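You operate a simulated robot arm through the tools that you are given. There is no shell and no other tool. Be economical: measure what you need, move in short steps, check, and stop when the job is done.

You are at the controls of a simulated two-armed robot. One attempt, no reset.

## Task
Wipe up the spill on the beige table with the grey cloth and put it back.
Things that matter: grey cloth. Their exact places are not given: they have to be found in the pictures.

Only the result counts: the job must be done as asked and must still hold three seconds after the hand-in. Knocking over, shifting, dropping, spilling or breaking anything else fails it. Flat cloth is picked up by pressing the open fingertips on it (5 to 10 N) and closing them slowly along it; thin cloth reads only 2 to 8 mm in the jaws.

## Robot
Two 7-joint arms with two-finger parallel grippers on one trunk, on a base that drives. Base frame: it is fixed to the floor where the robot stands at the start and does not move with it; the origin is under the middle of the robot, x ahead of it, y to its left, z up; the surface under the hand at the start is at about z = 800. Units: mm, rad, N and s.
The left shoulder is at the start at [59, 173, 1232], the right one opposite. With the tool pointing down near the work surface each hand reaches from about 100 to 660 mm from the robot's upright axis, wherever it stands, measured 20 degrees to its own side. Payload 3.6 kg a hand.
The TCP of each hand is the grasp point between the finger pads, 30 mm short of the fingertips. In the tool frame z runs along the fingers and y along their closing line. The gripper opens to 110 mm. The fingers are 20 mm wide and 10 mm thick; the gripper's body (48 by 112 mm) begins 55 mm behind the TCP.
Orientation is told as [roll, pitch, yaw] about the base's x, y, z axes, in that order, counted from this pose: with the fingers straight down and closing along the base's y, the tool's x points along the base's -x, its y along +y and its z along -z.

## Interface
- The arms move only by the tool play_rows. It takes "left_commands", "right_commands" or both (then of equal length, played together; a hand with none holds still); each is a list of rows, each an object (a shift or turn left out is 0, a gripper value left out holds the last) with "xyz": the shift along the base's x, y, z in mm, a list of three; "angular": the turn, a rotation vector about the base's x, y, z in rad, a list of three; "gripper": the finger opening in mm, from 0 to 110. In form: [{"xyz": [dx, dy, dz], "angular": [rx, ry, rz], "gripper": gripper}, ...]. A call has 1 to 10 rows; each row is the pose to reach, as a shift and turn from the pose commanded when the call began. A row lasts 0.2 s, in which the tool goes at most 50 mm and 0.15 rad; a call with a longer step from one row to the next is refused whole, and so is a gripper value outside its range. A pose out of reach is approached as far as the arm can. The call stops where the force on the tool passes 40 N (or 10 N more than at its start, if that is more) or the arm is blocked; 0.2 s more then pass. Each finger travels about 153 mm/s and halts on what it meets, pressing with about 25 N; the grip force reading is that of the motor and also rises with nothing between the fingers. The clock runs only during rows and for 0.2 s after the last one: add rows that repeat a pose to give the fingers time. It gives the time, the measured TCP pose, the force on the tool (base axes), the opening and the grip force at its end, in the units of the frame above (readings bear some noise), with the torque about the TCP (base axes, N m) and any sound that the robot's microphone picked up.
- Cameras (640 x 400 px; columns grow to the right, rows downward): "scene" is now at [122.8, -34, 1376.1]; the picture's right is [-0.48, -0.88, 0.00], its down [-0.68, 0.37, -0.63] and it looks along [0.55, -0.30, -0.78] (base axes); focal length 263 px, centre (320, 200). "left" rides on the left gripper at [72, -17, -103] in its tool frame; the picture's right is [0.23, 0.97, 0.00], its down [-0.76, 0.18, -0.62] and it looks along [-0.61, 0.14, 0.78] (tool axes); focal length 222 px, centre (320, 200). "right" rides on the right gripper at [72, 17, -103] in its tool frame; the picture's right is [-0.23, 0.97, 0.00], its down [-0.76, -0.18, -0.62] and it looks along [-0.61, -0.14, 0.78] (tool axes); focal length 222 px, centre (320, 200).
- get_image(camera): a new picture of that camera. No time passes.
- raise_lower(by): slides the trunk up (or, below 0, down) by that many mm; the arms and the scene camera ride with it, the base frame stays. It gives what a move gives, with no picture.
- drive_base(legs): drives the robot by 1 to 6 legs, each [ahead, left, turn to the left] in mm, mm and rad, along the robot's own axes; the way and the turn of a leg run together, so that a leg with both is an arc; at most 1500 mm and 3.142 rad a leg. The arms and the cameras ride along, it lands a little off, and it stops where it bumps. It gives what a move gives.
- head_to(pan, tilt): turns the head with the scene camera to pan (to the left, within 1.501 rad either way) and tilt (down, from -0.506 to 1.204), counted from straight ahead of the robot. It gives what a move gives.
- measure_at(camera, pixels): for up to 12 pixels [column, row] of the newest picture of that camera ("zoom" is the newest enlarged one), the place [x, y, z] in the base frame of the surface seen there, good to about 2 mm, but the place of the scene camera against the robot may be out by one fixed shift of up to 12 mm in any direction. No time passes.
- enlarge(camera, box): a new picture of the part [left, top, right, bottom] of that camera's present view, enlarged. No time passes.
- close_job(): hands the job in; it is judged then, once.

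Keep the steps short. Do not move on a guess: measure, check each grasp and each placing, and mend mistakes. In all there are 80 turns and 62 pictures (those below and enlarged ones count). Leave the grippers open and the arms clear of the work at the hand-in unless told otherwise, and finish with a single line.

The tools are called as name(argument=value, ...) on one line, values as JSON. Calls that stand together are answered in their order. play_rows: Moves the arms, as the interface text tells. Its arguments: {"type":"object","properties":{"left_commands":{"type":"array","items":{"type":"object","properties":{"xyz":{"type":"array","items":{"type":"number"}},"angular":{"type":"array","items":{"type":"number"}},"gripper":{"type":"number"}}}},"right_commands":{"type":"array","items":{"type":"object","properties":{"xyz":{"type":"array","items":{"type":"number"}},"angular":{"type":"array","items":{"type":"number"}},"gripper":{"type":"number"}}}}},"required":[]} The other tools are called the same way: raise_lower (by) slides the trunk up or down; drive_base (legs) drives the base; head_to (pan, tilt) turns the head that bears the scene camera; get_image (camera) takes a picture; measure_at (camera, pixels) gives the place of the surface under pixels of a picture; enlarge (camera, box) takes an enlarged picture of a part of a camera's view; close_job () hands the job in.

At the start:

```text
time: 0.0
left_tcp_pos: [411.3, -9.3, 1072.0]
left_tcp_rot: [-0.001, 0.002, -0.002]
left_ft_force: [-0.2, -0.2, 0.3]
left_torque: [-0.01, 0.03, 0.03]
left_gripper_width: 110.0
left_gripper_force: 0.0
right_tcp_pos: [296.5, -372.0, 1077.9]
right_tcp_rot: [-0.001, 0.0, -0.001]
right_ft_force: [0.0, -0.4, 0.0]
right_torque: [0.02, -0.02, 0.01]
right_gripper_width: 109.9
right_gripper_force: 0.1
trunk travel left (down, up): [-347.0, 416.0]
robot x, y, heading: [1.0, 2.5, -0.002]
head pan, tilt: [-0.503, 0.888]
```

scene: 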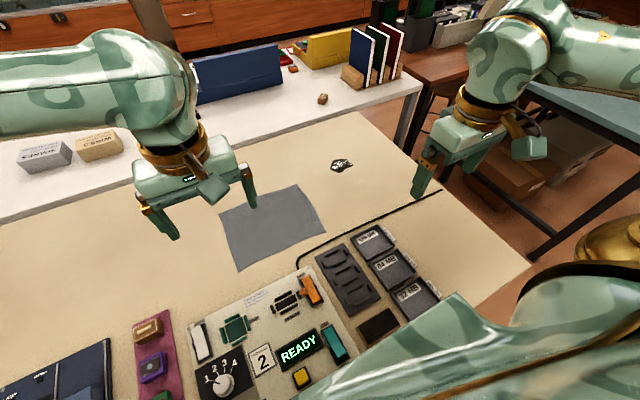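
right: 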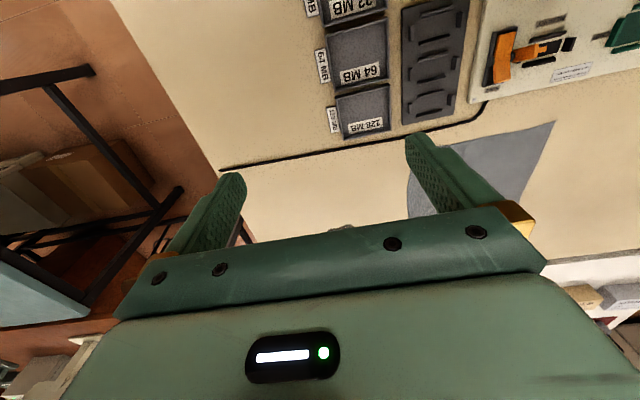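
left: 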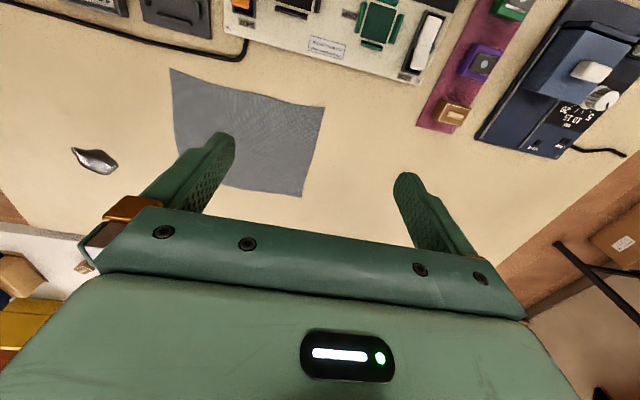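

I see the grey cloth around scene (272,225) and a small shiny blot, probably the spill, at (342,165). I'll enlarge that part and measure both.

enlarge(camera="scene", box=[200, 120, 440, 270])

measure_at(camera="scene", pixels=[[219, 213], [297, 185], [326, 232], [239, 271], [272, 228], [342, 165], [331, 163], [353, 166], [342, 159], [341, 173], [300, 258], [380, 130]])

measure_at(camera="left", pixels=[[172, 70], [324, 107], [303, 196], [250, 130], [95, 160], [73, 150], [117, 167], [92, 148], [98, 172], [240, 58]])

```text
2.67 times, centred on (320, 195) of scene
```

zoom: 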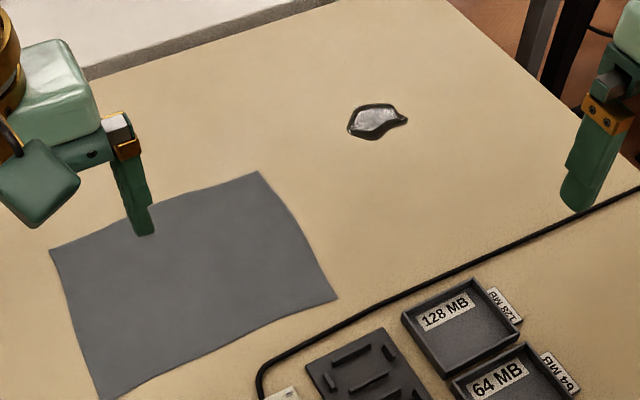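

```text
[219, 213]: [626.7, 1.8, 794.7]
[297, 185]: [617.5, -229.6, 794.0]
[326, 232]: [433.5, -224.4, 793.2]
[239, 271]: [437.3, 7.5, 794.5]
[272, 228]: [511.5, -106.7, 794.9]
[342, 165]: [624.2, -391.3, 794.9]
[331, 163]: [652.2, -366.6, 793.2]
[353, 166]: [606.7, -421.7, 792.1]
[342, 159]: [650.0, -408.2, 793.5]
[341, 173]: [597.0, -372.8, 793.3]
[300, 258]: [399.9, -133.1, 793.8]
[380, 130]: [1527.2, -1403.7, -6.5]
```

```text
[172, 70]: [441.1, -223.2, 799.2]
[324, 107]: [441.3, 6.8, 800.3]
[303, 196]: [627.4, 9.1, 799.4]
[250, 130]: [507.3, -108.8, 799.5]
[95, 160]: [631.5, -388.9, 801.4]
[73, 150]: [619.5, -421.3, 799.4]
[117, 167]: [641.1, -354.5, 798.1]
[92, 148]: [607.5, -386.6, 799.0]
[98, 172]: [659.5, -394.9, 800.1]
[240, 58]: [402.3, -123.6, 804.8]
```

The left hand camera puts the table at z≈799. The cloth lies at x 437–627, y −227…+8, and the spill is around (632,−388). That is about 740 mm from the axis, so the base has to move. I'll look down at the table's near edge and to the right for free floor.

head_to(pan=-0.9, tilt=1.2)

get_image(camera="scene")

```text
time: 0.9
left_tcp_pos: [411.7, -7.6, 1072.4]
left_tcp_rot: [-0.001, 0.003, -0.001]
left_ft_force: [-0.1, -0.1, 0.1]
left_torque: [0.02, 0.03, -0.05]
left_gripper_width: 110.0
left_gripper_force: 0.0
right_tcp_pos: [296.2, -371.3, 1077.7]
right_tcp_rot: [0.0, 0.0, -0.001]
right_ft_force: [-0.5, 0.2, -0.4]
right_torque: [-0.01, -0.02, -0.03]
right_gripper_width: 110.0
right_gripper_force: 0.1
trunk travel left (down, up): [-347.0, 416.0]
robot x, y, heading: [2.6, -0.6, -0.003]
head pan, tilt: [-0.901, 1.201]
```

```text
57 pictures are left
```

scene: 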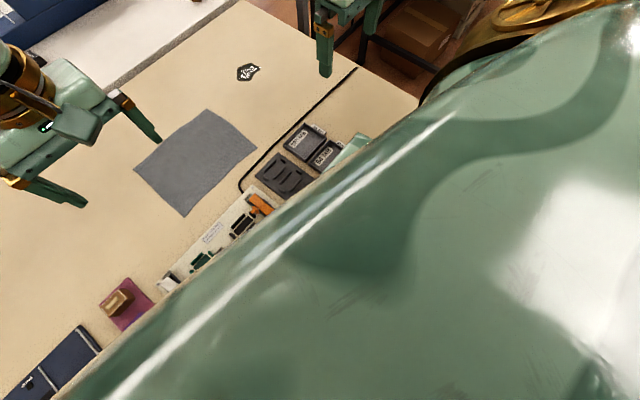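

My own arm hides the near edge from here. I'll look further right and then straight ahead.

head_to(pan=-1.4, tilt=0.6)

get_image(camera="scene")

head_to(pan=0.0, tilt=1.2)

get_image(camera="scene")

```text
time: 1.9
left_tcp_pos: [411.2, -8.4, 1072.2]
left_tcp_rot: [0.0, 0.002, -0.001]
left_ft_force: [0.0, -0.8, -0.1]
left_torque: [0.04, -0.01, 0.0]
left_gripper_width: 110.1
left_gripper_force: 0.0
right_tcp_pos: [296.5, -371.1, 1077.8]
right_tcp_rot: [0.001, -0.001, 0.0]
right_ft_force: [-0.4, 0.1, 0.5]
right_torque: [0.0, 0.0, -0.01]
right_gripper_width: 110.2
right_gripper_force: 0.1
trunk travel left (down, up): [-347.0, 416.0]
robot x, y, heading: [-3.8, -0.7, 0.001]
head pan, tilt: [-1.4, 0.6]
```

```text
56 pictures are left
```

scene: 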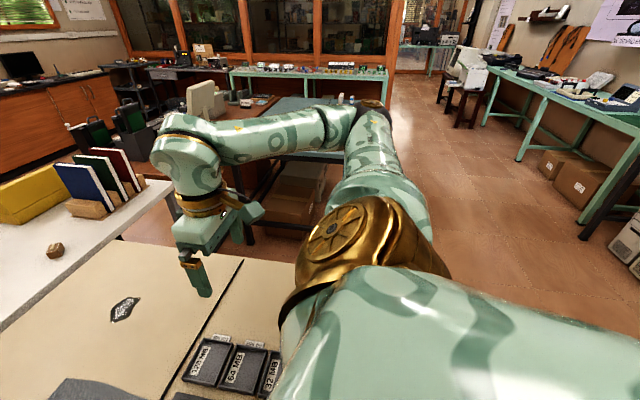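

```text
time: 3.4
left_tcp_pos: [411.1, -7.5, 1072.2]
left_tcp_rot: [-0.001, 0.002, -0.001]
left_ft_force: [-0.7, -0.3, -0.7]
left_torque: [-0.02, 0.02, -0.03]
left_gripper_width: 110.0
left_gripper_force: 0.0
right_tcp_pos: [296.1, -370.3, 1077.0]
right_tcp_rot: [0.0, 0.001, 0.0]
right_ft_force: [0.7, -0.1, -0.1]
right_torque: [0.0, 0.0, -0.03]
right_gripper_width: 110.1
right_gripper_force: 0.2
trunk travel left (down, up): [-347.0, 416.0]
robot x, y, heading: [0.5, 4.0, -0.003]
head pan, tilt: [0.0, 1.201]
```

```text
55 pictures are left
```

scene: 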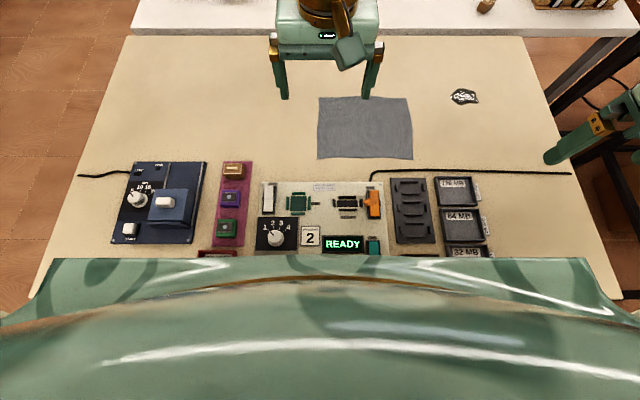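

The table's near side is hidden below me. I'll measure its visible side edges and the devices to judge the room.

measure_at(camera="scene", pixels=[[40, 285], [615, 290], [520, 40], [130, 40], [464, 97], [570, 172], [460, 250], [380, 172], [318, 158], [318, 98], [413, 158], [409, 98]])

```text
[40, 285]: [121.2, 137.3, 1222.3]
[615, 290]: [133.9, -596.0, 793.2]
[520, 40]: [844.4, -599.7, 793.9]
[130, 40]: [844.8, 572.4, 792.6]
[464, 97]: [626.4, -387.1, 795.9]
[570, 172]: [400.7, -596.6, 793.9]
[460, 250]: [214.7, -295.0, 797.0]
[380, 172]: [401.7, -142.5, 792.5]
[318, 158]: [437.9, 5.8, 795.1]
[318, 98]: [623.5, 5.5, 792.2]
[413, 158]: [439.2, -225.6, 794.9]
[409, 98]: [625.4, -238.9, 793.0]
```

The table's near edge is at x≲134, right in front of the base, so there is no room ahead. The right hand will reach both cloth and spill if I shift about 200 mm to the right. I'll do that in two short legs with the arms staying high.

drive_base(legs=[[0, -100, 0], [0, -100, 0]])

head_to(pan=-0.1, tilt=1.0)

get_image(camera="scene")

```text
time: 5.3
left_tcp_pos: [411.1, -215.4, 1072.5]
left_tcp_rot: [0.002, 0.002, -0.002]
left_ft_force: [0.1, -0.4, 0.6]
left_torque: [-0.01, 0.0, 0.04]
left_gripper_width: 110.1
left_gripper_force: 0.0
right_tcp_pos: [294.5, -577.4, 1076.1]
right_tcp_rot: [0.002, 0.001, -0.002]
right_ft_force: [0.2, -1.1, -0.5]
right_torque: [0.0, -0.01, 0.0]
right_gripper_width: 109.6
right_gripper_force: 0.1
trunk travel left (down, up): [-347.0, 416.0]
robot x, y, heading: [-1.0, -207.2, -0.006]
head pan, tilt: [0.0, 1.201]
```

```text
time: 6.0
left_tcp_pos: [411.7, -214.7, 1072.0]
left_tcp_rot: [0.0, 0.002, -0.001]
left_ft_force: [1.0, 0.5, 0.0]
left_torque: [-0.01, 0.03, -0.03]
left_gripper_width: 110.0
left_gripper_force: 0.0
right_tcp_pos: [294.5, -576.6, 1076.8]
right_tcp_rot: [0.0, 0.0, -0.001]
right_ft_force: [-0.5, 0.1, 0.0]
right_torque: [-0.01, -0.02, -0.03]
right_gripper_width: 110.0
right_gripper_force: 0.0
trunk travel left (down, up): [-347.0, 416.0]
robot x, y, heading: [3.4, -206.9, -0.001]
head pan, tilt: [-0.099, 1.0]
```

```text
54 pictures are left
```

scene: 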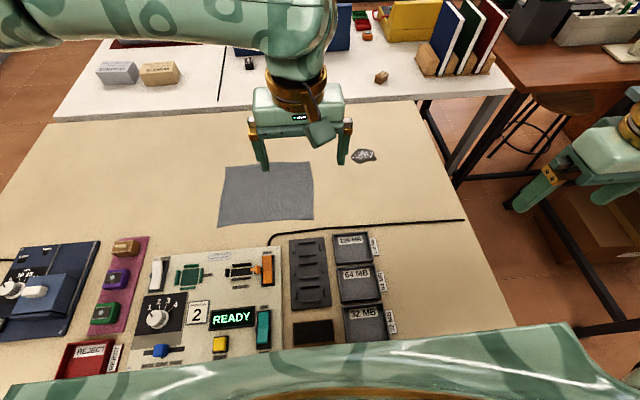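

The left hand hovers over the cloth area. I'll move it off to the left and bring the right hand over toward the cloth, both high.

play_rows(left_commands=[{"xyz": [-8, 35, 6]}, {"xyz": [-16, 70, 12]}, {"xyz": [-24, 105, 18]}, {"xyz": [-32, 140, 24]}, {"xyz": [-40, 175, 30]}, {"xyz": [-48, 210, 36]}, {"xyz": [-56, 245, 42]}, {"xyz": [-64, 280, 48]}, {"xyz": [-72, 315, 54]}, {"xyz": [-80, 350, 60]}], right_commands=[{"xyz": [15, 5, -5]}, {"xyz": [30, 20, -10]}, {"xyz": [50, 60, -15]}, {"xyz": [70, 105, -20]}, {"xyz": [90, 150, -25]}, {"xyz": [110, 190, -30]}, {"xyz": [130, 230, -35]}, {"xyz": [150, 270, -40]}, {"xyz": [170, 310, -45]}, {"xyz": [190, 350, -50]}])

get_image(camera="scene")

get_image(camera="right")

```text
time: 8.2
left_tcp_pos: [332.4, 139.5, 1130.4]
left_tcp_rot: [-0.001, 0.004, -0.002]
left_ft_force: [-0.1, 0.0, 0.4]
left_torque: [-0.02, 0.0, -0.01]
left_gripper_width: 110.0
left_gripper_force: 0.0
right_tcp_pos: [488.4, -222.8, 1027.8]
right_tcp_rot: [-0.001, 0.0, -0.005]
right_ft_force: [0.8, -1.4, 0.0]
right_torque: [-0.03, -0.01, 0.01]
right_gripper_width: 109.8
right_gripper_force: 0.1
right hand out of reach, approached as far as the arm can: row 1
trunk travel left (down, up): [-347.0, 416.0]
robot x, y, heading: [-2.0, -205.6, -0.005]
head pan, tilt: [-0.099, 1.0]
```

```text
53 pictures are left
```

scene: 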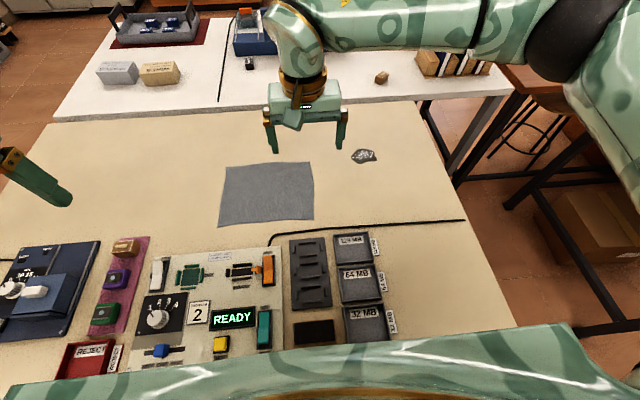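

```text
52 pictures are left
```

right: 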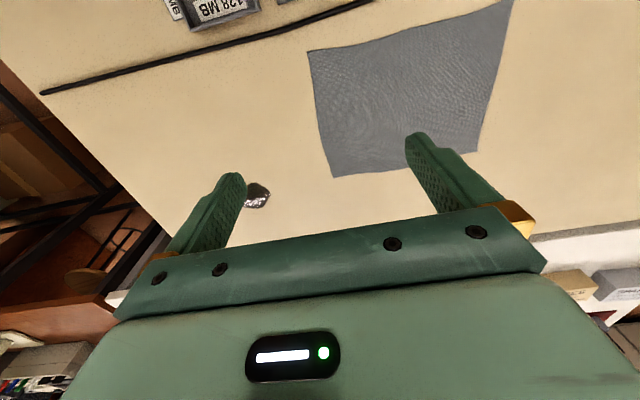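

The way is clear. I'll move the right hand over the cloth's middle, near (520,−125), narrow the jaws to 50 mm and lower to about z 880.

play_rows(right_commands=[{"xyz": [8, 25, -20], "gripper": 80}, {"xyz": [16, 50, -40], "gripper": 50}, {"xyz": [24, 75, -60]}, {"xyz": [32, 98, -85]}, {"xyz": [32, 98, -110]}, {"xyz": [32, 98, -130]}, {"xyz": [32, 98, -148]}, {"xyz": [32, 98, -148]}])

get_image(camera="right")

```text
time: 10.0
left_tcp_pos: [331.2, 136.7, 1130.7]
left_tcp_rot: [-0.001, 0.002, -0.001]
left_ft_force: [-0.6, -0.1, -0.1]
left_torque: [0.0, -0.01, -0.03]
left_gripper_width: 110.0
left_gripper_force: 0.1
right_tcp_pos: [517.9, -127.8, 876.6]
right_tcp_rot: [-0.001, 0.0, 0.0]
right_ft_force: [0.5, -1.5, -0.9]
right_torque: [0.01, 0.0, -0.02]
right_gripper_width: 50.2
right_gripper_force: 0.0
trunk travel left (down, up): [-347.0, 416.0]
robot x, y, heading: [0.0, -206.3, -0.003]
head pan, tilt: [-0.099, 1.0]
```

```text
51 pictures are left
```

right: 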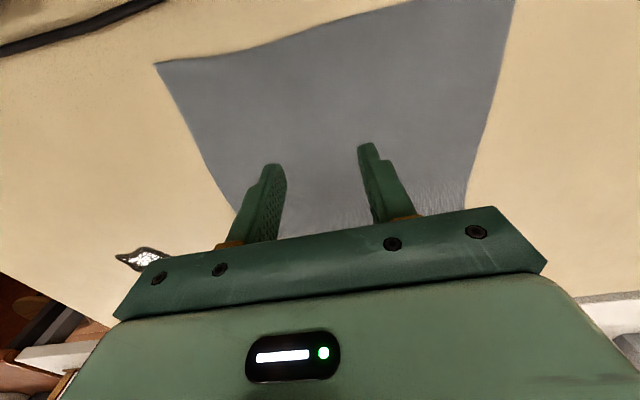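

The jaws are over the cloth. Before gripping, I'll try the carry path to (610,−390) at this height to make sure it is in reach.

play_rows(right_commands=[{"xyz": [15, -44, 0]}, {"xyz": [31, -88, 0]}, {"xyz": [46, -132, 0]}, {"xyz": [62, -176, 0]}, {"xyz": [77, -220, 0]}, {"xyz": [92, -262, 0]}, {"xyz": [110, -262, 0]}, {"xyz": [110, -262, 0]}])

play_rows(right_commands=[{"xyz": [-18, 0, 0]}, {"xyz": [-33, 44, 0]}, {"xyz": [-49, 88, 0]}, {"xyz": [-64, 132, 0]}, {"xyz": [-80, 176, 0]}, {"xyz": [-95, 220, 0]}, {"xyz": [-110, 262, 0]}, {"xyz": [-110, 262, -25]}, {"xyz": [-110, 262, -35]}, {"xyz": [-110, 262, -35]}])

```text
time: 11.8
left_tcp_pos: [332.8, 137.9, 1129.7]
left_tcp_rot: [0.001, 0.0, 0.0]
left_ft_force: [-0.5, -0.2, 0.5]
left_torque: [-0.01, 0.02, -0.04]
left_gripper_width: 109.9
left_gripper_force: 0.1
right_tcp_pos: [608.5, -393.5, 880.5]
right_tcp_rot: [-0.001, 0.0, -0.001]
right_ft_force: [-0.3, 0.5, -0.2]
right_torque: [0.04, 0.0, 0.03]
right_gripper_width: 50.1
right_gripper_force: 0.2
right hand out of reach, approached as far as the arm can: row 7, 8
trunk travel left (down, up): [-347.0, 416.0]
robot x, y, heading: [0.1, -205.3, -0.002]
head pan, tilt: [-0.099, 1.0]
```

```text
time: 14.0
left_tcp_pos: [332.4, 136.1, 1131.7]
left_tcp_rot: [0.001, 0.002, -0.002]
left_ft_force: [-0.7, 0.8, 0.3]
left_torque: [0.02, 0.01, 0.01]
left_gripper_width: 110.0
left_gripper_force: 0.0
right_tcp_pos: [500.5, -129.5, 844.6]
right_tcp_rot: [-0.001, 0.001, -0.002]
right_ft_force: [0.0, -0.6, 0.2]
right_torque: [0.02, -0.04, -0.01]
right_gripper_width: 50.1
right_gripper_force: 0.2
trunk travel left (down, up): [-347.0, 416.0]
robot x, y, heading: [-0.6, -206.8, -0.005]
head pan, tilt: [-0.099, 1.0]
```

The reach ends near x 608. Lowering the trunk 80 mm should lengthen it, since the shoulder comes nearer to wrist height. I'll lift the hand first because the arms ride with the trunk.

play_rows(right_commands=[{"xyz": [0, 0, 40]}, {"xyz": [0, 0, 80]}, {"xyz": [0, 0, 115]}, {"xyz": [0, 0, 115]}])

raise_lower(by=-80)

play_rows(right_commands=[{"xyz": [17, -44, 0]}, {"xyz": [35, -88, 0]}, {"xyz": [52, -132, 0]}, {"xyz": [70, -176, 0]}, {"xyz": [87, -220, 0]}, {"xyz": [105, -262, -20]}, {"xyz": [130, -262, -30]}, {"xyz": [150, -262, -35]}, {"xyz": [150, -262, -35]}])

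get_image(camera="scene")

```text
time: 15.0
left_tcp_pos: [332.9, 138.3, 1130.0]
left_tcp_rot: [0.0, 0.0, -0.001]
left_ft_force: [0.0, -0.4, -0.2]
left_torque: [0.04, 0.01, 0.0]
left_gripper_width: 109.8
left_gripper_force: 0.1
right_tcp_pos: [499.2, -131.7, 960.0]
right_tcp_rot: [-0.001, 0.0, -0.002]
right_ft_force: [0.3, -0.6, -0.3]
right_torque: [0.02, 0.02, 0.01]
right_gripper_width: 50.1
right_gripper_force: 0.0
trunk travel left (down, up): [-347.0, 416.0]
robot x, y, heading: [-0.7, -206.1, 0.001]
head pan, tilt: [-0.099, 1.0]
```

```text
time: 16.2
left_tcp_pos: [330.9, 135.0, 1052.2]
left_tcp_rot: [-0.001, -0.002, -0.001]
left_ft_force: [0.7, -0.2, 0.1]
left_torque: [0.03, -0.03, 0.0]
left_gripper_width: 109.9
left_gripper_force: 0.1
right_tcp_pos: [499.6, -129.9, 880.3]
right_tcp_rot: [0.0, 0.001, -0.002]
right_ft_force: [0.4, -0.6, -0.9]
right_torque: [-0.01, -0.03, 0.02]
right_gripper_width: 50.2
right_gripper_force: 0.1
trunk travel left (down, up): [-267.0, 496.0]
robot x, y, heading: [-1.7, -205.4, -0.004]
head pan, tilt: [-0.099, 1.0]
```

```text
time: 18.2
left_tcp_pos: [331.6, 135.1, 1052.4]
left_tcp_rot: [0.0, 0.002, -0.003]
left_ft_force: [-0.1, 0.6, 0.7]
left_torque: [0.0, -0.01, 0.01]
left_gripper_width: 110.1
left_gripper_force: 0.1
right_tcp_pos: [632.0, -389.4, 849.4]
right_tcp_rot: [-0.001, -0.002, -0.001]
right_ft_force: [-0.6, 0.2, 0.2]
right_torque: [-0.05, -0.02, 0.0]
right_gripper_width: 50.1
right_gripper_force: 0.1
right hand out of reach, approached as far as the arm can: row 8, 9
trunk travel left (down, up): [-267.0, 496.0]
robot x, y, heading: [0.9, -206.4, 0.001]
head pan, tilt: [-0.099, 1.0]
```

```text
50 pictures are left
```

scene: 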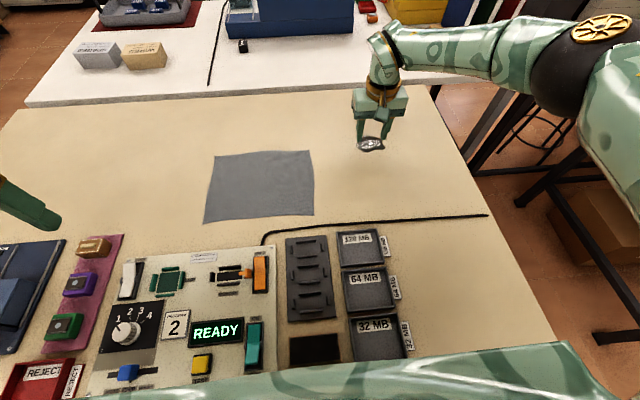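

The reach now extends to x≈632. I'll lower another 60 mm for margin so the wipe can cover x up to about 655, then return above the cloth.

play_rows(right_commands=[{"xyz": [-25, 0, 40]}, {"xyz": [-43, 44, 80]}, {"xyz": [-60, 88, 80]}, {"xyz": [-77, 132, 80]}, {"xyz": [-95, 176, 80]}, {"xyz": [-112, 220, 80]}, {"xyz": [-130, 264, 80]}, {"xyz": [-130, 264, 80]}])

raise_lower(by=-60)

```text
refused: row 2 steps farther than a row can; nothing moved
```

```text
time: 18.7
left_tcp_pos: [332.5, 135.8, 1028.9]
left_tcp_rot: [-0.001, 0.007, -0.004]
left_ft_force: [0.6, -0.4, -0.6]
left_torque: [-0.04, -0.02, 0.01]
left_gripper_width: 110.0
left_gripper_force: 0.0
right_tcp_pos: [630.3, -390.2, 829.6]
right_tcp_rot: [0.001, 0.007, -0.005]
right_ft_force: [-4.7, -0.4, 8.1]
right_torque: [-0.29, 0.06, -0.24]
right_gripper_width: 50.2
right_gripper_force: 0.1
trunk travel left (down, up): [-245.0, 518.0]
robot x, y, heading: [1.9, -205.6, -0.004]
head pan, tilt: [-0.099, 1.0]
stopped: the force on the tool passed its limit at 139 N (the readings are from after the stop); the commanded pose is now the measured one
```

That was my mistake: the lift was refused, but the trunk lowering still ran and pressed the fingertips on the table at the spill until it stopped. I'll lift straight up first and check.

play_rows(right_commands=[{"xyz": [0, 0, 30]}, {"xyz": [0, 0, 60]}, {"xyz": [0, 0, 95]}, {"xyz": [0, 0, 95]}])

get_image(camera="right")

enlarge(camera="scene", box=[240, 60, 480, 210])

```text
time: 19.7
left_tcp_pos: [334.2, 135.4, 1028.0]
left_tcp_rot: [0.0, 0.007, -0.003]
left_ft_force: [0.2, -0.2, 0.4]
left_torque: [0.03, 0.0, 0.01]
left_gripper_width: 109.7
left_gripper_force: 0.1
right_tcp_pos: [632.4, -389.2, 925.1]
right_tcp_rot: [0.002, 0.007, -0.006]
right_ft_force: [0.5, -1.1, 0.0]
right_torque: [-0.02, 0.0, -0.03]
right_gripper_width: 50.2
right_gripper_force: 0.1
trunk travel left (down, up): [-245.0, 518.0]
robot x, y, heading: [-0.8, -207.4, -0.004]
head pan, tilt: [-0.099, 1.0]
```

```text
49 pictures are left
```

right: 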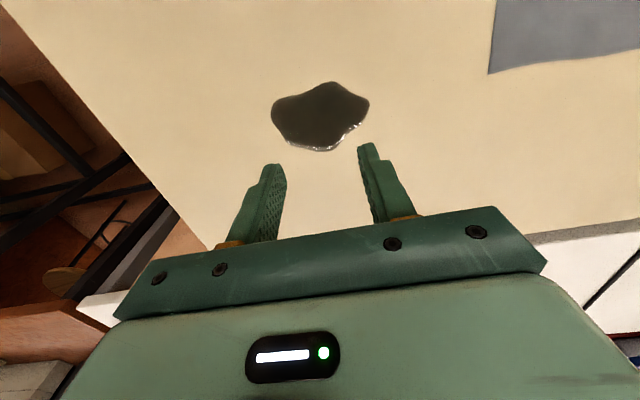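

```text
2.67 times, centred on (360, 135) of scene
```

zoom: 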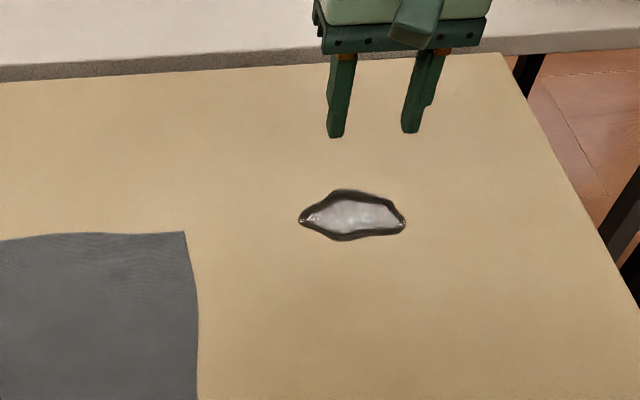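

The spill looks unchanged and nothing else has moved. The hand is confirmed at z 925. I'll measure the spill's outline in the right camera and lower the trunk the remaining 40 mm.

measure_at(camera="right", pixels=[[272, 103], [369, 101], [330, 82], [318, 150], [320, 115], [490, 73]])

raise_lower(by=-40)

```text
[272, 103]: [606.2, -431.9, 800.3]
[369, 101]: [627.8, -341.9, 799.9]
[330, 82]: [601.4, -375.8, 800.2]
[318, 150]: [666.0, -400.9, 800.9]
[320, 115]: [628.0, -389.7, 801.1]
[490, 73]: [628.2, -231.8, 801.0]
```

```text
time: 20.6
left_tcp_pos: [328.1, 135.3, 990.7]
left_tcp_rot: [0.0, 0.003, -0.004]
left_ft_force: [-0.1, 0.9, -0.1]
left_torque: [-0.01, -0.01, 0.01]
left_gripper_width: 110.0
left_gripper_force: 0.0
right_tcp_pos: [626.3, -390.1, 889.7]
right_tcp_rot: [0.001, 0.0, -0.005]
right_ft_force: [-0.3, 0.5, 0.0]
right_torque: [-0.01, 0.03, -0.01]
right_gripper_width: 50.2
right_gripper_force: 0.0
trunk travel left (down, up): [-205.0, 558.0]
robot x, y, heading: [1.4, -203.4, -0.003]
head pan, tilt: [-0.099, 1.0]
```

The spill spans x 601–666, y −432…−342. Now I'll go back above the cloth at (525,−120) and down to z≈842, where the fingertips are about 12 mm above it.

play_rows(right_commands=[{"xyz": [-17, 44, 0]}, {"xyz": [-34, 88, 0]}, {"xyz": [-51, 132, 0]}, {"xyz": [-68, 176, 0]}, {"xyz": [-85, 220, 0]}, {"xyz": [-101, 264, 0]}, {"xyz": [-101, 270, -20]}, {"xyz": [-101, 270, -40]}, {"xyz": [-101, 270, -48]}, {"xyz": [-101, 270, -48]}])

get_image(camera="right")

```text
time: 22.8
left_tcp_pos: [328.2, 135.3, 990.5]
left_tcp_rot: [0.001, 0.0, -0.003]
left_ft_force: [0.6, -0.2, 0.1]
left_torque: [0.02, 0.0, -0.01]
left_gripper_width: 110.0
left_gripper_force: 0.0
right_tcp_pos: [524.8, -121.9, 839.6]
right_tcp_rot: [0.001, 0.001, -0.004]
right_ft_force: [0.6, 0.6, -0.2]
right_torque: [0.03, -0.01, 0.0]
right_gripper_width: 49.9
right_gripper_force: 0.0
trunk travel left (down, up): [-205.0, 558.0]
robot x, y, heading: [0.6, -205.8, -0.004]
head pan, tilt: [-0.099, 1.0]
```

```text
47 pictures are left
```

right: 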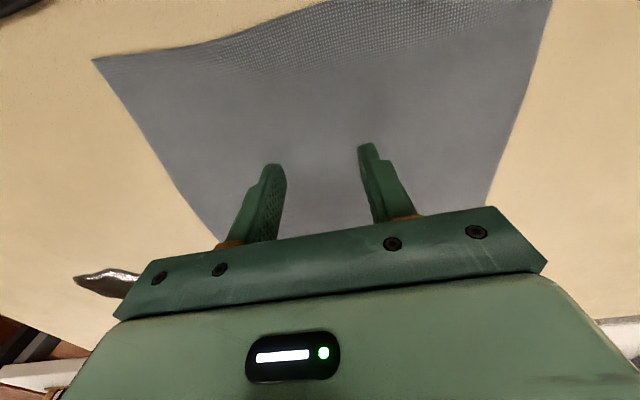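

The hand is at z 840. I'll lower it to light contact.

play_rows(right_commands=[{"xyz": [0, 0, -5]}, {"xyz": [0, 0, -8]}, {"xyz": [0, 0, -10]}, {"xyz": [0, 0, -10]}])

```text
time: 23.8
left_tcp_pos: [327.7, 136.0, 991.1]
left_tcp_rot: [-0.001, -0.001, -0.005]
left_ft_force: [0.3, 0.3, 0.4]
left_torque: [-0.01, -0.01, 0.02]
left_gripper_width: 110.1
left_gripper_force: 0.1
right_tcp_pos: [525.1, -120.4, 831.1]
right_tcp_rot: [0.004, -0.001, -0.005]
right_ft_force: [-2.1, -4.1, 23.8]
right_torque: [-0.72, 0.09, -0.05]
right_gripper_width: 50.4
right_gripper_force: 0.4
trunk travel left (down, up): [-205.0, 558.0]
robot x, y, heading: [1.4, -204.3, -0.005]
head pan, tilt: [-0.099, 1.0]
```

That reads 24 N, which is too much. I'll ease up about 1 mm.

play_rows(right_commands=[{"xyz": [0, 0, 1.2]}, {"xyz": [0, 0, 1.2]}])

```text
time: 24.4
left_tcp_pos: [326.6, 134.5, 989.9]
left_tcp_rot: [0.0, 0.002, -0.003]
left_ft_force: [-0.3, -0.8, 0.6]
left_torque: [0.02, 0.0, 0.01]
left_gripper_width: 110.2
left_gripper_force: 0.1
right_tcp_pos: [524.3, -120.4, 830.5]
right_tcp_rot: [0.002, -0.001, -0.006]
right_ft_force: [3.2, 1.8, 17.3]
right_torque: [-0.35, -0.11, 0.11]
right_gripper_width: 49.8
right_gripper_force: 0.0
trunk travel left (down, up): [-205.0, 558.0]
robot x, y, heading: [-3.7, -206.5, -0.006]
head pan, tilt: [-0.099, 1.0]
```

play_rows(right_commands=[{"xyz": [0, 0, 1.6]}, {"xyz": [0, 0, 1.6]}])

```text
time: 25.0
left_tcp_pos: [326.4, 133.9, 991.1]
left_tcp_rot: [0.001, 0.0, -0.006]
left_ft_force: [0.1, 0.4, 0.0]
left_torque: [-0.04, 0.02, 0.02]
left_gripper_width: 110.0
left_gripper_force: 0.0
right_tcp_pos: [523.4, -120.6, 832.6]
right_tcp_rot: [0.002, 0.003, -0.005]
right_ft_force: [0.2, 0.1, 0.2]
right_torque: [0.02, 0.0, -0.02]
right_gripper_width: 50.2
right_gripper_force: 0.0
trunk travel left (down, up): [-205.0, 558.0]
robot x, y, heading: [-0.6, -205.6, -0.003]
head pan, tilt: [-0.099, 1.0]
```

Contact begins at about z 831.5. I'll press 1 mm and close slowly along the cloth.

play_rows(right_commands=[{"xyz": [0, 0, -1.0], "gripper": 50}, {"xyz": [0, 0, -1.0], "gripper": 50}])

```text
time: 25.6
left_tcp_pos: [326.6, 135.0, 991.8]
left_tcp_rot: [-0.001, -0.002, -0.004]
left_ft_force: [0.2, 0.3, -0.4]
left_torque: [0.0, 0.0, -0.03]
left_gripper_width: 110.2
left_gripper_force: 0.1
right_tcp_pos: [523.0, -120.0, 831.2]
right_tcp_rot: [0.003, -0.001, -0.005]
right_ft_force: [0.9, -1.0, 0.1]
right_torque: [-0.02, 0.01, 0.03]
right_gripper_width: 50.2
right_gripper_force: 0.0
trunk travel left (down, up): [-205.0, 558.0]
robot x, y, heading: [-1.6, -204.2, -0.003]
head pan, tilt: [-0.099, 1.0]
```

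play_rows(right_commands=[{"xyz": [0, 0, -0.9], "gripper": 50}, {"xyz": [0, 0, -0.9], "gripper": 50}])

```text
time: 26.2
left_tcp_pos: [327.8, 135.3, 991.3]
left_tcp_rot: [0.001, 0.0, -0.004]
left_ft_force: [0.0, 0.0, 0.3]
left_torque: [0.0, 0.0, 0.02]
left_gripper_width: 110.1
left_gripper_force: 0.2
right_tcp_pos: [524.2, -119.5, 830.3]
right_tcp_rot: [0.001, 0.0, -0.006]
right_ft_force: [-0.4, -0.2, -0.6]
right_torque: [-0.01, 0.0, 0.02]
right_gripper_width: 50.4
right_gripper_force: 0.0
trunk travel left (down, up): [-205.0, 558.0]
robot x, y, heading: [-0.7, -205.7, -0.003]
head pan, tilt: [-0.099, 1.0]
```

Still no force, so I'll go down a little further.

play_rows(right_commands=[{"xyz": [0, 0, -0.7], "gripper": 50}, {"xyz": [0, 0, -0.7], "gripper": 50}])

```text
time: 26.8
left_tcp_pos: [326.8, 135.2, 991.6]
left_tcp_rot: [0.0, 0.0, -0.003]
left_ft_force: [-0.2, -0.5, 1.0]
left_torque: [-0.01, -0.02, 0.0]
left_gripper_width: 110.0
left_gripper_force: 0.0
right_tcp_pos: [524.6, -120.3, 830.1]
right_tcp_rot: [0.001, 0.0, -0.005]
right_ft_force: [-0.5, 1.0, -0.8]
right_torque: [0.03, -0.04, 0.01]
right_gripper_width: 50.0
right_gripper_force: 0.1
trunk travel left (down, up): [-205.0, 558.0]
robot x, y, heading: [-1.9, -203.6, -0.006]
head pan, tilt: [-0.099, 1.0]
```

play_rows(right_commands=[{"xyz": [0, 0, -0.7], "gripper": 50}, {"xyz": [0, 0, -0.7], "gripper": 50}])

```text
time: 27.4
left_tcp_pos: [327.3, 135.7, 990.0]
left_tcp_rot: [0.0, 0.0, -0.003]
left_ft_force: [-0.2, 0.1, -0.2]
left_torque: [-0.01, 0.01, 0.07]
left_gripper_width: 109.8
left_gripper_force: 0.1
right_tcp_pos: [524.4, -119.7, 830.7]
right_tcp_rot: [0.005, -0.002, -0.004]
right_ft_force: [-5.3, -1.7, 25.1]
right_torque: [-0.7, 0.21, -0.13]
right_gripper_width: 50.3
right_gripper_force: 0.0
trunk travel left (down, up): [-205.0, 558.0]
robot x, y, heading: [1.1, -206.0, -0.007]
head pan, tilt: [-0.099, 1.0]
```

That jumped to 25 N: the contact is stiff, with some hysteresis. Going by the earlier steps, rising about 2 mm should leave around 8 N.

play_rows(right_commands=[{"xyz": [0, 0, 1.0], "gripper": 50}, {"xyz": [0, 0, 1.9], "gripper": 50}])

```text
time: 28.0
left_tcp_pos: [326.5, 135.2, 990.3]
left_tcp_rot: [-0.001, 0.0, -0.003]
left_ft_force: [0.3, 0.3, 0.6]
left_torque: [0.0, 0.01, -0.05]
left_gripper_width: 110.0
left_gripper_force: 0.1
right_tcp_pos: [525.1, -121.4, 830.7]
right_tcp_rot: [0.001, -0.001, -0.004]
right_ft_force: [-1.3, 1.8, 10.4]
right_torque: [-0.16, 0.01, -0.01]
right_gripper_width: 49.5
right_gripper_force: 0.0
trunk travel left (down, up): [-205.0, 558.0]
robot x, y, heading: [0.6, -206.3, -0.004]
head pan, tilt: [-0.099, 1.0]
```

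It now presses with 10 N. I'll close slowly along the cloth.

play_rows(right_commands=[{"gripper": 45}, {"gripper": 40}, {"gripper": 35}, {"gripper": 30}, {"gripper": 25}, {"gripper": 20}, {"gripper": 15}, {"gripper": 10}, {"gripper": 5}, {"gripper": 0}])

get_image(camera="right")

```text
time: 30.2
left_tcp_pos: [325.8, 135.1, 989.7]
left_tcp_rot: [0.0, 0.0, -0.004]
left_ft_force: [0.1, -0.7, -0.8]
left_torque: [0.01, 0.03, 0.03]
left_gripper_width: 110.2
left_gripper_force: 0.0
right_tcp_pos: [524.2, -121.3, 830.8]
right_tcp_rot: [0.004, 0.0, -0.005]
right_ft_force: [0.6, -0.1, 0.6]
right_torque: [0.01, 0.02, -0.02]
right_gripper_width: 2.0
right_gripper_force: 24.5
trunk travel left (down, up): [-205.0, 558.0]
robot x, y, heading: [2.2, -206.2, -0.002]
head pan, tilt: [-0.099, 1.0]
```

```text
46 pictures are left
```

right: 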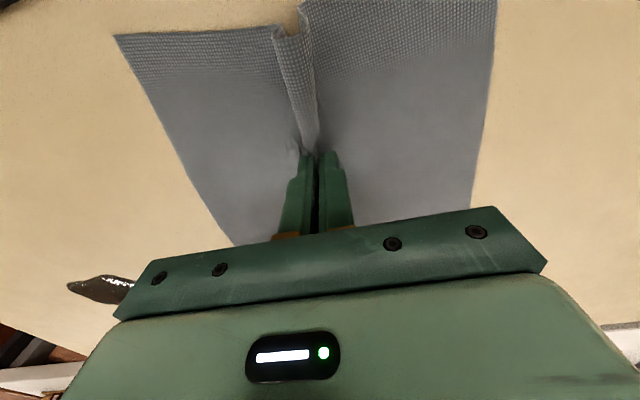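

The cloth is gripped (2.0 mm, 24.5 N), with a fold visible at the tips. I'll drag it flat toward the spill in two halves.

play_rows(right_commands=[{"xyz": [0, 0, 1], "gripper": 0}, {"xyz": [5, -14, 1]}, {"xyz": [14, -34, 1]}, {"xyz": [22, -55, 1]}, {"xyz": [30, -76, 1]}, {"xyz": [38, -97, 1]}, {"xyz": [46, -116, 1]}, {"xyz": [54, -134, 1]}, {"xyz": [54, -134, 1]}])

get_image(camera="scene")

```text
time: 32.2
left_tcp_pos: [326.2, 136.1, 991.4]
left_tcp_rot: [-0.001, 0.0, -0.002]
left_ft_force: [0.9, 0.0, 0.0]
left_torque: [0.01, 0.04, -0.01]
left_gripper_width: 110.1
left_gripper_force: 0.0
right_tcp_pos: [579.1, -253.5, 833.7]
right_tcp_rot: [0.001, 0.001, -0.007]
right_ft_force: [-0.3, 0.3, -0.2]
right_torque: [0.01, 0.01, 0.0]
right_gripper_width: 1.9
right_gripper_force: 25.1
trunk travel left (down, up): [-205.0, 558.0]
robot x, y, heading: [-4.0, -207.2, -0.004]
head pan, tilt: [-0.099, 1.0]
```

```text
45 pictures are left
```

scene: 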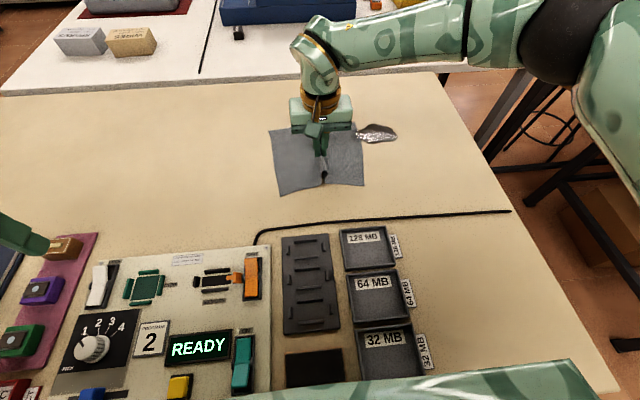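

The cloth follows and stays flat, with its leading edge just at the spill. I'll continue over the spill centre.

play_rows(right_commands=[{"xyz": [8, -20, 0]}, {"xyz": [16, -40, 0]}, {"xyz": [24, -60, -1]}, {"xyz": [32, -80, -1]}, {"xyz": [40, -100, -1]}, {"xyz": [48, -120, -2]}, {"xyz": [54, -136, -2]}, {"xyz": [54, -136, -2.5]}])

get_image(camera="scene")

```text
time: 34.0
left_tcp_pos: [326.6, 134.4, 991.0]
left_tcp_rot: [0.0, 0.0, -0.002]
left_ft_force: [0.5, -0.9, 0.8]
left_torque: [-0.03, 0.02, 0.01]
left_gripper_width: 110.0
left_gripper_force: 0.2
right_tcp_pos: [632.3, -390.3, 830.6]
right_tcp_rot: [0.005, -0.001, -0.004]
right_ft_force: [-1.6, 3.2, 10.2]
right_torque: [0.06, -0.01, -0.04]
right_gripper_width: 2.0
right_gripper_force: 24.7
trunk travel left (down, up): [-205.0, 558.0]
robot x, y, heading: [-1.5, -204.6, -0.006]
head pan, tilt: [-0.099, 1.0]
```

```text
44 pictures are left
```

scene: 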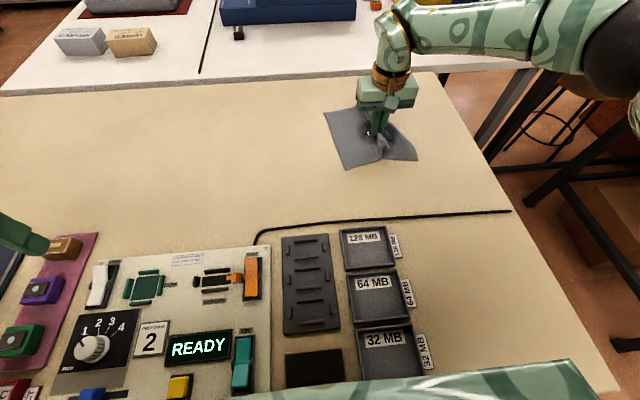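

I'm pressing 10 N on the spill through the cloth. Now wiping strokes over its whole area.

play_rows(right_commands=[{"xyz": [0, -22, 0]}, {"xyz": [0, -45, 0]}, {"xyz": [-15, -30, 0]}, {"xyz": [-25, 0, 0]}, {"xyz": [-20, 25, 0]}, {"xyz": [-5, 45, 0]}, {"xyz": [12, 25, 0]}, {"xyz": [22, 0, 0]}, {"xyz": [15, -25, 0]}, {"xyz": [0, 0, 0]}])

play_rows(right_commands=[{"xyz": [0, 22, 0]}, {"xyz": [0, 45, 0]}, {"xyz": [-15, 20, 0]}, {"xyz": [-28, -5, 0]}, {"xyz": [-20, -30, 0]}, {"xyz": [-5, -50, 0]}, {"xyz": [12, -25, 0]}, {"xyz": [25, 0, 0]}, {"xyz": [15, 20, 0]}, {"xyz": [0, 0, 0]}])

get_image(camera="scene")

get_image(camera="right")

```text
time: 36.2
left_tcp_pos: [327.1, 135.2, 990.7]
left_tcp_rot: [0.001, 0.001, -0.005]
left_ft_force: [0.3, -0.4, 0.0]
left_torque: [0.01, 0.01, 0.01]
left_gripper_width: 110.1
left_gripper_force: 0.1
right_tcp_pos: [630.3, -392.3, 831.2]
right_tcp_rot: [0.001, 0.001, -0.006]
right_ft_force: [1.7, -3.6, 7.7]
right_torque: [-0.08, -0.07, 0.02]
right_gripper_width: 2.4
right_gripper_force: 25.2
trunk travel left (down, up): [-205.0, 558.0]
robot x, y, heading: [-1.2, -208.7, 0.0]
head pan, tilt: [-0.099, 1.0]
```

```text
time: 38.4
left_tcp_pos: [326.3, 135.4, 991.3]
left_tcp_rot: [0.0, 0.001, -0.005]
left_ft_force: [0.0, 0.5, -0.1]
left_torque: [0.02, 0.03, -0.05]
left_gripper_width: 110.1
left_gripper_force: 0.1
right_tcp_pos: [635.5, -387.8, 831.2]
right_tcp_rot: [0.004, -0.001, -0.003]
right_ft_force: [1.5, -0.1, 4.6]
right_torque: [0.03, -0.08, -0.04]
right_gripper_width: 1.8
right_gripper_force: 25.6
right hand out of reach, approached as far as the arm can: row 8
trunk travel left (down, up): [-205.0, 558.0]
robot x, y, heading: [0.4, -204.7, -0.001]
head pan, tilt: [-0.099, 1.0]
```

```text
43 pictures are left
```

scene: 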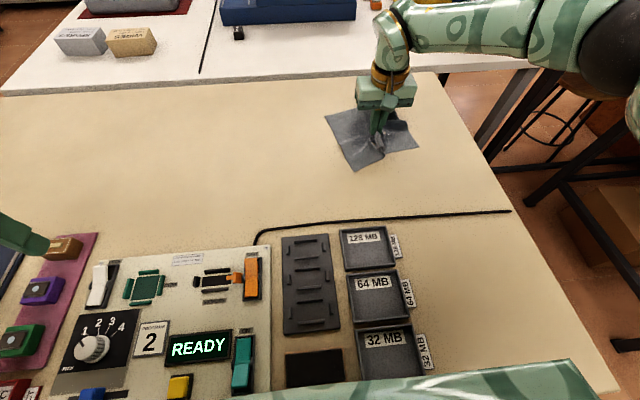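

```text
42 pictures are left
```

right: 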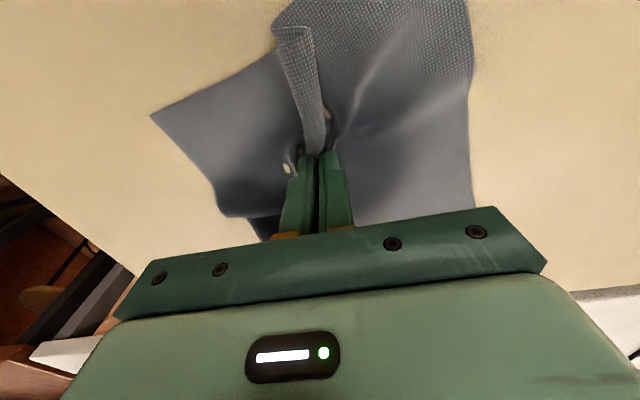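

No liquid shows around the cloth. I'll slide the cloth part of the way back and look at the table beneath.

play_rows(right_commands=[{"xyz": [-8, 25, 0]}, {"xyz": [-18, 55, 1]}, {"xyz": [-28, 85, 1]}, {"xyz": [-38, 110, 1]}, {"xyz": [-48, 140, 1.5]}, {"xyz": [-58, 170, 1.5]}, {"xyz": [-68, 200, 1.5]}, {"xyz": [-68, 200, 1.5]}])

get_image(camera="scene")

enlarge(camera="scene", box=[240, 60, 480, 210])

```text
time: 40.2
left_tcp_pos: [328.0, 134.7, 990.5]
left_tcp_rot: [0.0, 0.001, -0.003]
left_ft_force: [-0.3, 0.6, 0.5]
left_torque: [-0.02, -0.02, 0.03]
left_gripper_width: 110.1
left_gripper_force: 0.0
right_tcp_pos: [565.0, -189.3, 831.3]
right_tcp_rot: [0.001, -0.002, -0.008]
right_ft_force: [0.0, -9.9, 26.2]
right_torque: [-0.18, -0.01, -0.01]
right_gripper_width: 1.9
right_gripper_force: 25.9
trunk travel left (down, up): [-205.0, 558.0]
robot x, y, heading: [2.9, -208.3, -0.005]
head pan, tilt: [-0.099, 1.0]
```

```text
41 pictures are left
```

scene: 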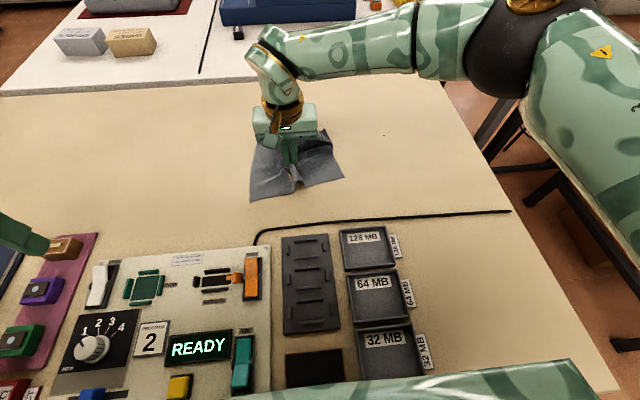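

```text
2.67 times, centred on (360, 135) of scene
```

zoom: 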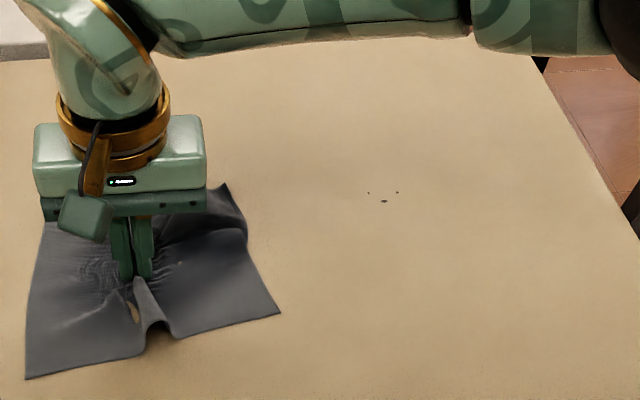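

Nearly all of the spill is gone, but three tiny specks remain near zoom (383,201). I'll measure them for a second wipe.

measure_at(camera="zoom", pixels=[[368, 193], [384, 201], [397, 191], [280, 312], [225, 184], [27, 378]])

enlarge(camera="scene", box=[350, 110, 420, 154])

```text
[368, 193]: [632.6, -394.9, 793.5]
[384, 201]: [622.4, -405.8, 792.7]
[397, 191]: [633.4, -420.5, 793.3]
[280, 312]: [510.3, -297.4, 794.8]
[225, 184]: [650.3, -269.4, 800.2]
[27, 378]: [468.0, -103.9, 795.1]
```

```text
9.09 times, centred on (385, 132) of scene
```

zoom: 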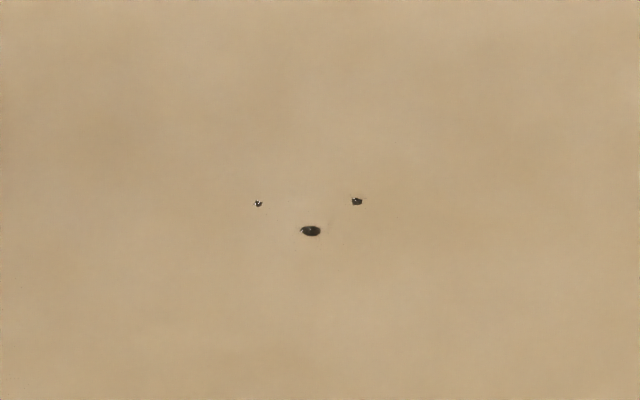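

The specks sit around (628,−407). I'll drag back over them, relieving the 26 N press first, and wipe in small strokes there.

play_rows(right_commands=[{"xyz": [0, 0, 1.5]}, {"xyz": [9, -31, 1]}, {"xyz": [18, -62, 1]}, {"xyz": [27, -93, 1]}, {"xyz": [36, -124, 0.5]}, {"xyz": [45, -155, 0.5]}, {"xyz": [54, -186, 0]}, {"xyz": [63, -216, 0]}, {"xyz": [63, -226, 0]}, {"xyz": [63, -226, -0.5]}])

```text
time: 42.4
left_tcp_pos: [327.5, 136.1, 990.9]
left_tcp_rot: [0.0, 0.001, -0.004]
left_ft_force: [0.2, 0.0, 0.2]
left_torque: [-0.01, 0.01, -0.06]
left_gripper_width: 110.2
left_gripper_force: 0.1
right_tcp_pos: [626.4, -417.3, 831.1]
right_tcp_rot: [0.002, 0.0, -0.005]
right_ft_force: [0.4, 0.2, 1.7]
right_torque: [0.0, -0.02, -0.01]
right_gripper_width: 1.7
right_gripper_force: 25.1
trunk travel left (down, up): [-205.0, 558.0]
robot x, y, heading: [-2.6, -207.5, -0.003]
head pan, tilt: [-0.099, 1.0]
```

The press is light at 1.7 N. I'll lower slightly and wipe.

play_rows(right_commands=[{"xyz": [0, -10, -1]}, {"xyz": [10, -20, -1]}, {"xyz": [15, 0, -1]}, {"xyz": [10, 25, -1]}, {"xyz": [-5, 40, -1]}, {"xyz": [-18, 25, -1]}, {"xyz": [-20, 0, -1]}, {"xyz": [-10, -20, -1]}, {"xyz": [5, -10, -1]}, {"xyz": [5, 20, -1]}])

play_rows(right_commands=[{"xyz": [0, -20, -0.4]}, {"xyz": [-5, -40, -0.4]}, {"xyz": [5, -20, -0.4]}, {"xyz": [8, 5, -0.4]}, {"xyz": [-8, 15, -0.4]}, {"xyz": [-12, -10, -0.4]}, {"xyz": [-10, -35, -0.4]}, {"xyz": [0, -15, -0.4]}, {"xyz": [-5, 10, 0]}])

get_image(camera="scene")

```text
time: 44.6
left_tcp_pos: [327.0, 135.5, 990.9]
left_tcp_rot: [-0.001, -0.001, -0.001]
left_ft_force: [0.8, 0.3, -1.0]
left_torque: [0.05, -0.03, 0.02]
left_gripper_width: 109.9
left_gripper_force: 0.1
right_tcp_pos: [631.0, -397.5, 831.1]
right_tcp_rot: [-0.002, -0.004, -0.008]
right_ft_force: [-0.2, -10.0, 25.6]
right_torque: [-0.25, 0.03, -0.01]
right_gripper_width: 2.1
right_gripper_force: 25.2
trunk travel left (down, up): [-205.0, 558.0]
robot x, y, heading: [2.3, -203.8, -0.007]
head pan, tilt: [-0.099, 1.0]
```

```text
time: 46.3
left_tcp_pos: [328.4, 135.2, 990.0]
left_tcp_rot: [0.001, -0.001, -0.004]
left_ft_force: [-0.7, 0.5, 1.0]
left_torque: [-0.02, 0.0, 0.0]
left_gripper_width: 110.2
left_gripper_force: 0.2
right_tcp_pos: [623.0, -424.9, 830.4]
right_tcp_rot: [0.002, 0.004, -0.009]
right_ft_force: [-0.3, 1.5, 6.9]
right_torque: [0.07, 0.0, -0.04]
right_gripper_width: 2.1
right_gripper_force: 24.5
trunk travel left (down, up): [-205.0, 558.0]
robot x, y, heading: [-1.3, -209.5, -0.004]
head pan, tilt: [-0.099, 1.0]
stopped in row 8 (right hand): the force on the tool passed its limit at 42 N (the readings are from after the stop); the commanded pose is now the measured one
```

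```text
38 pictures are left
```

scene: 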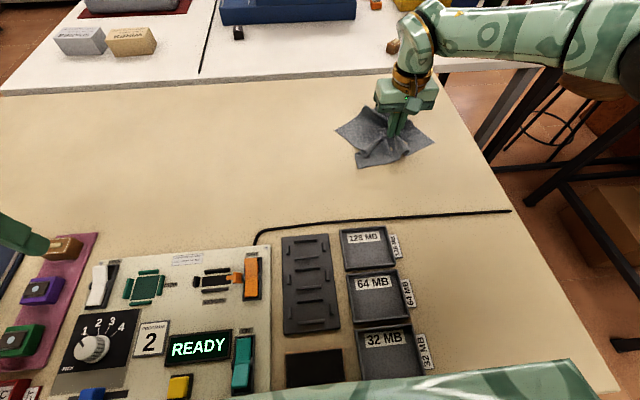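

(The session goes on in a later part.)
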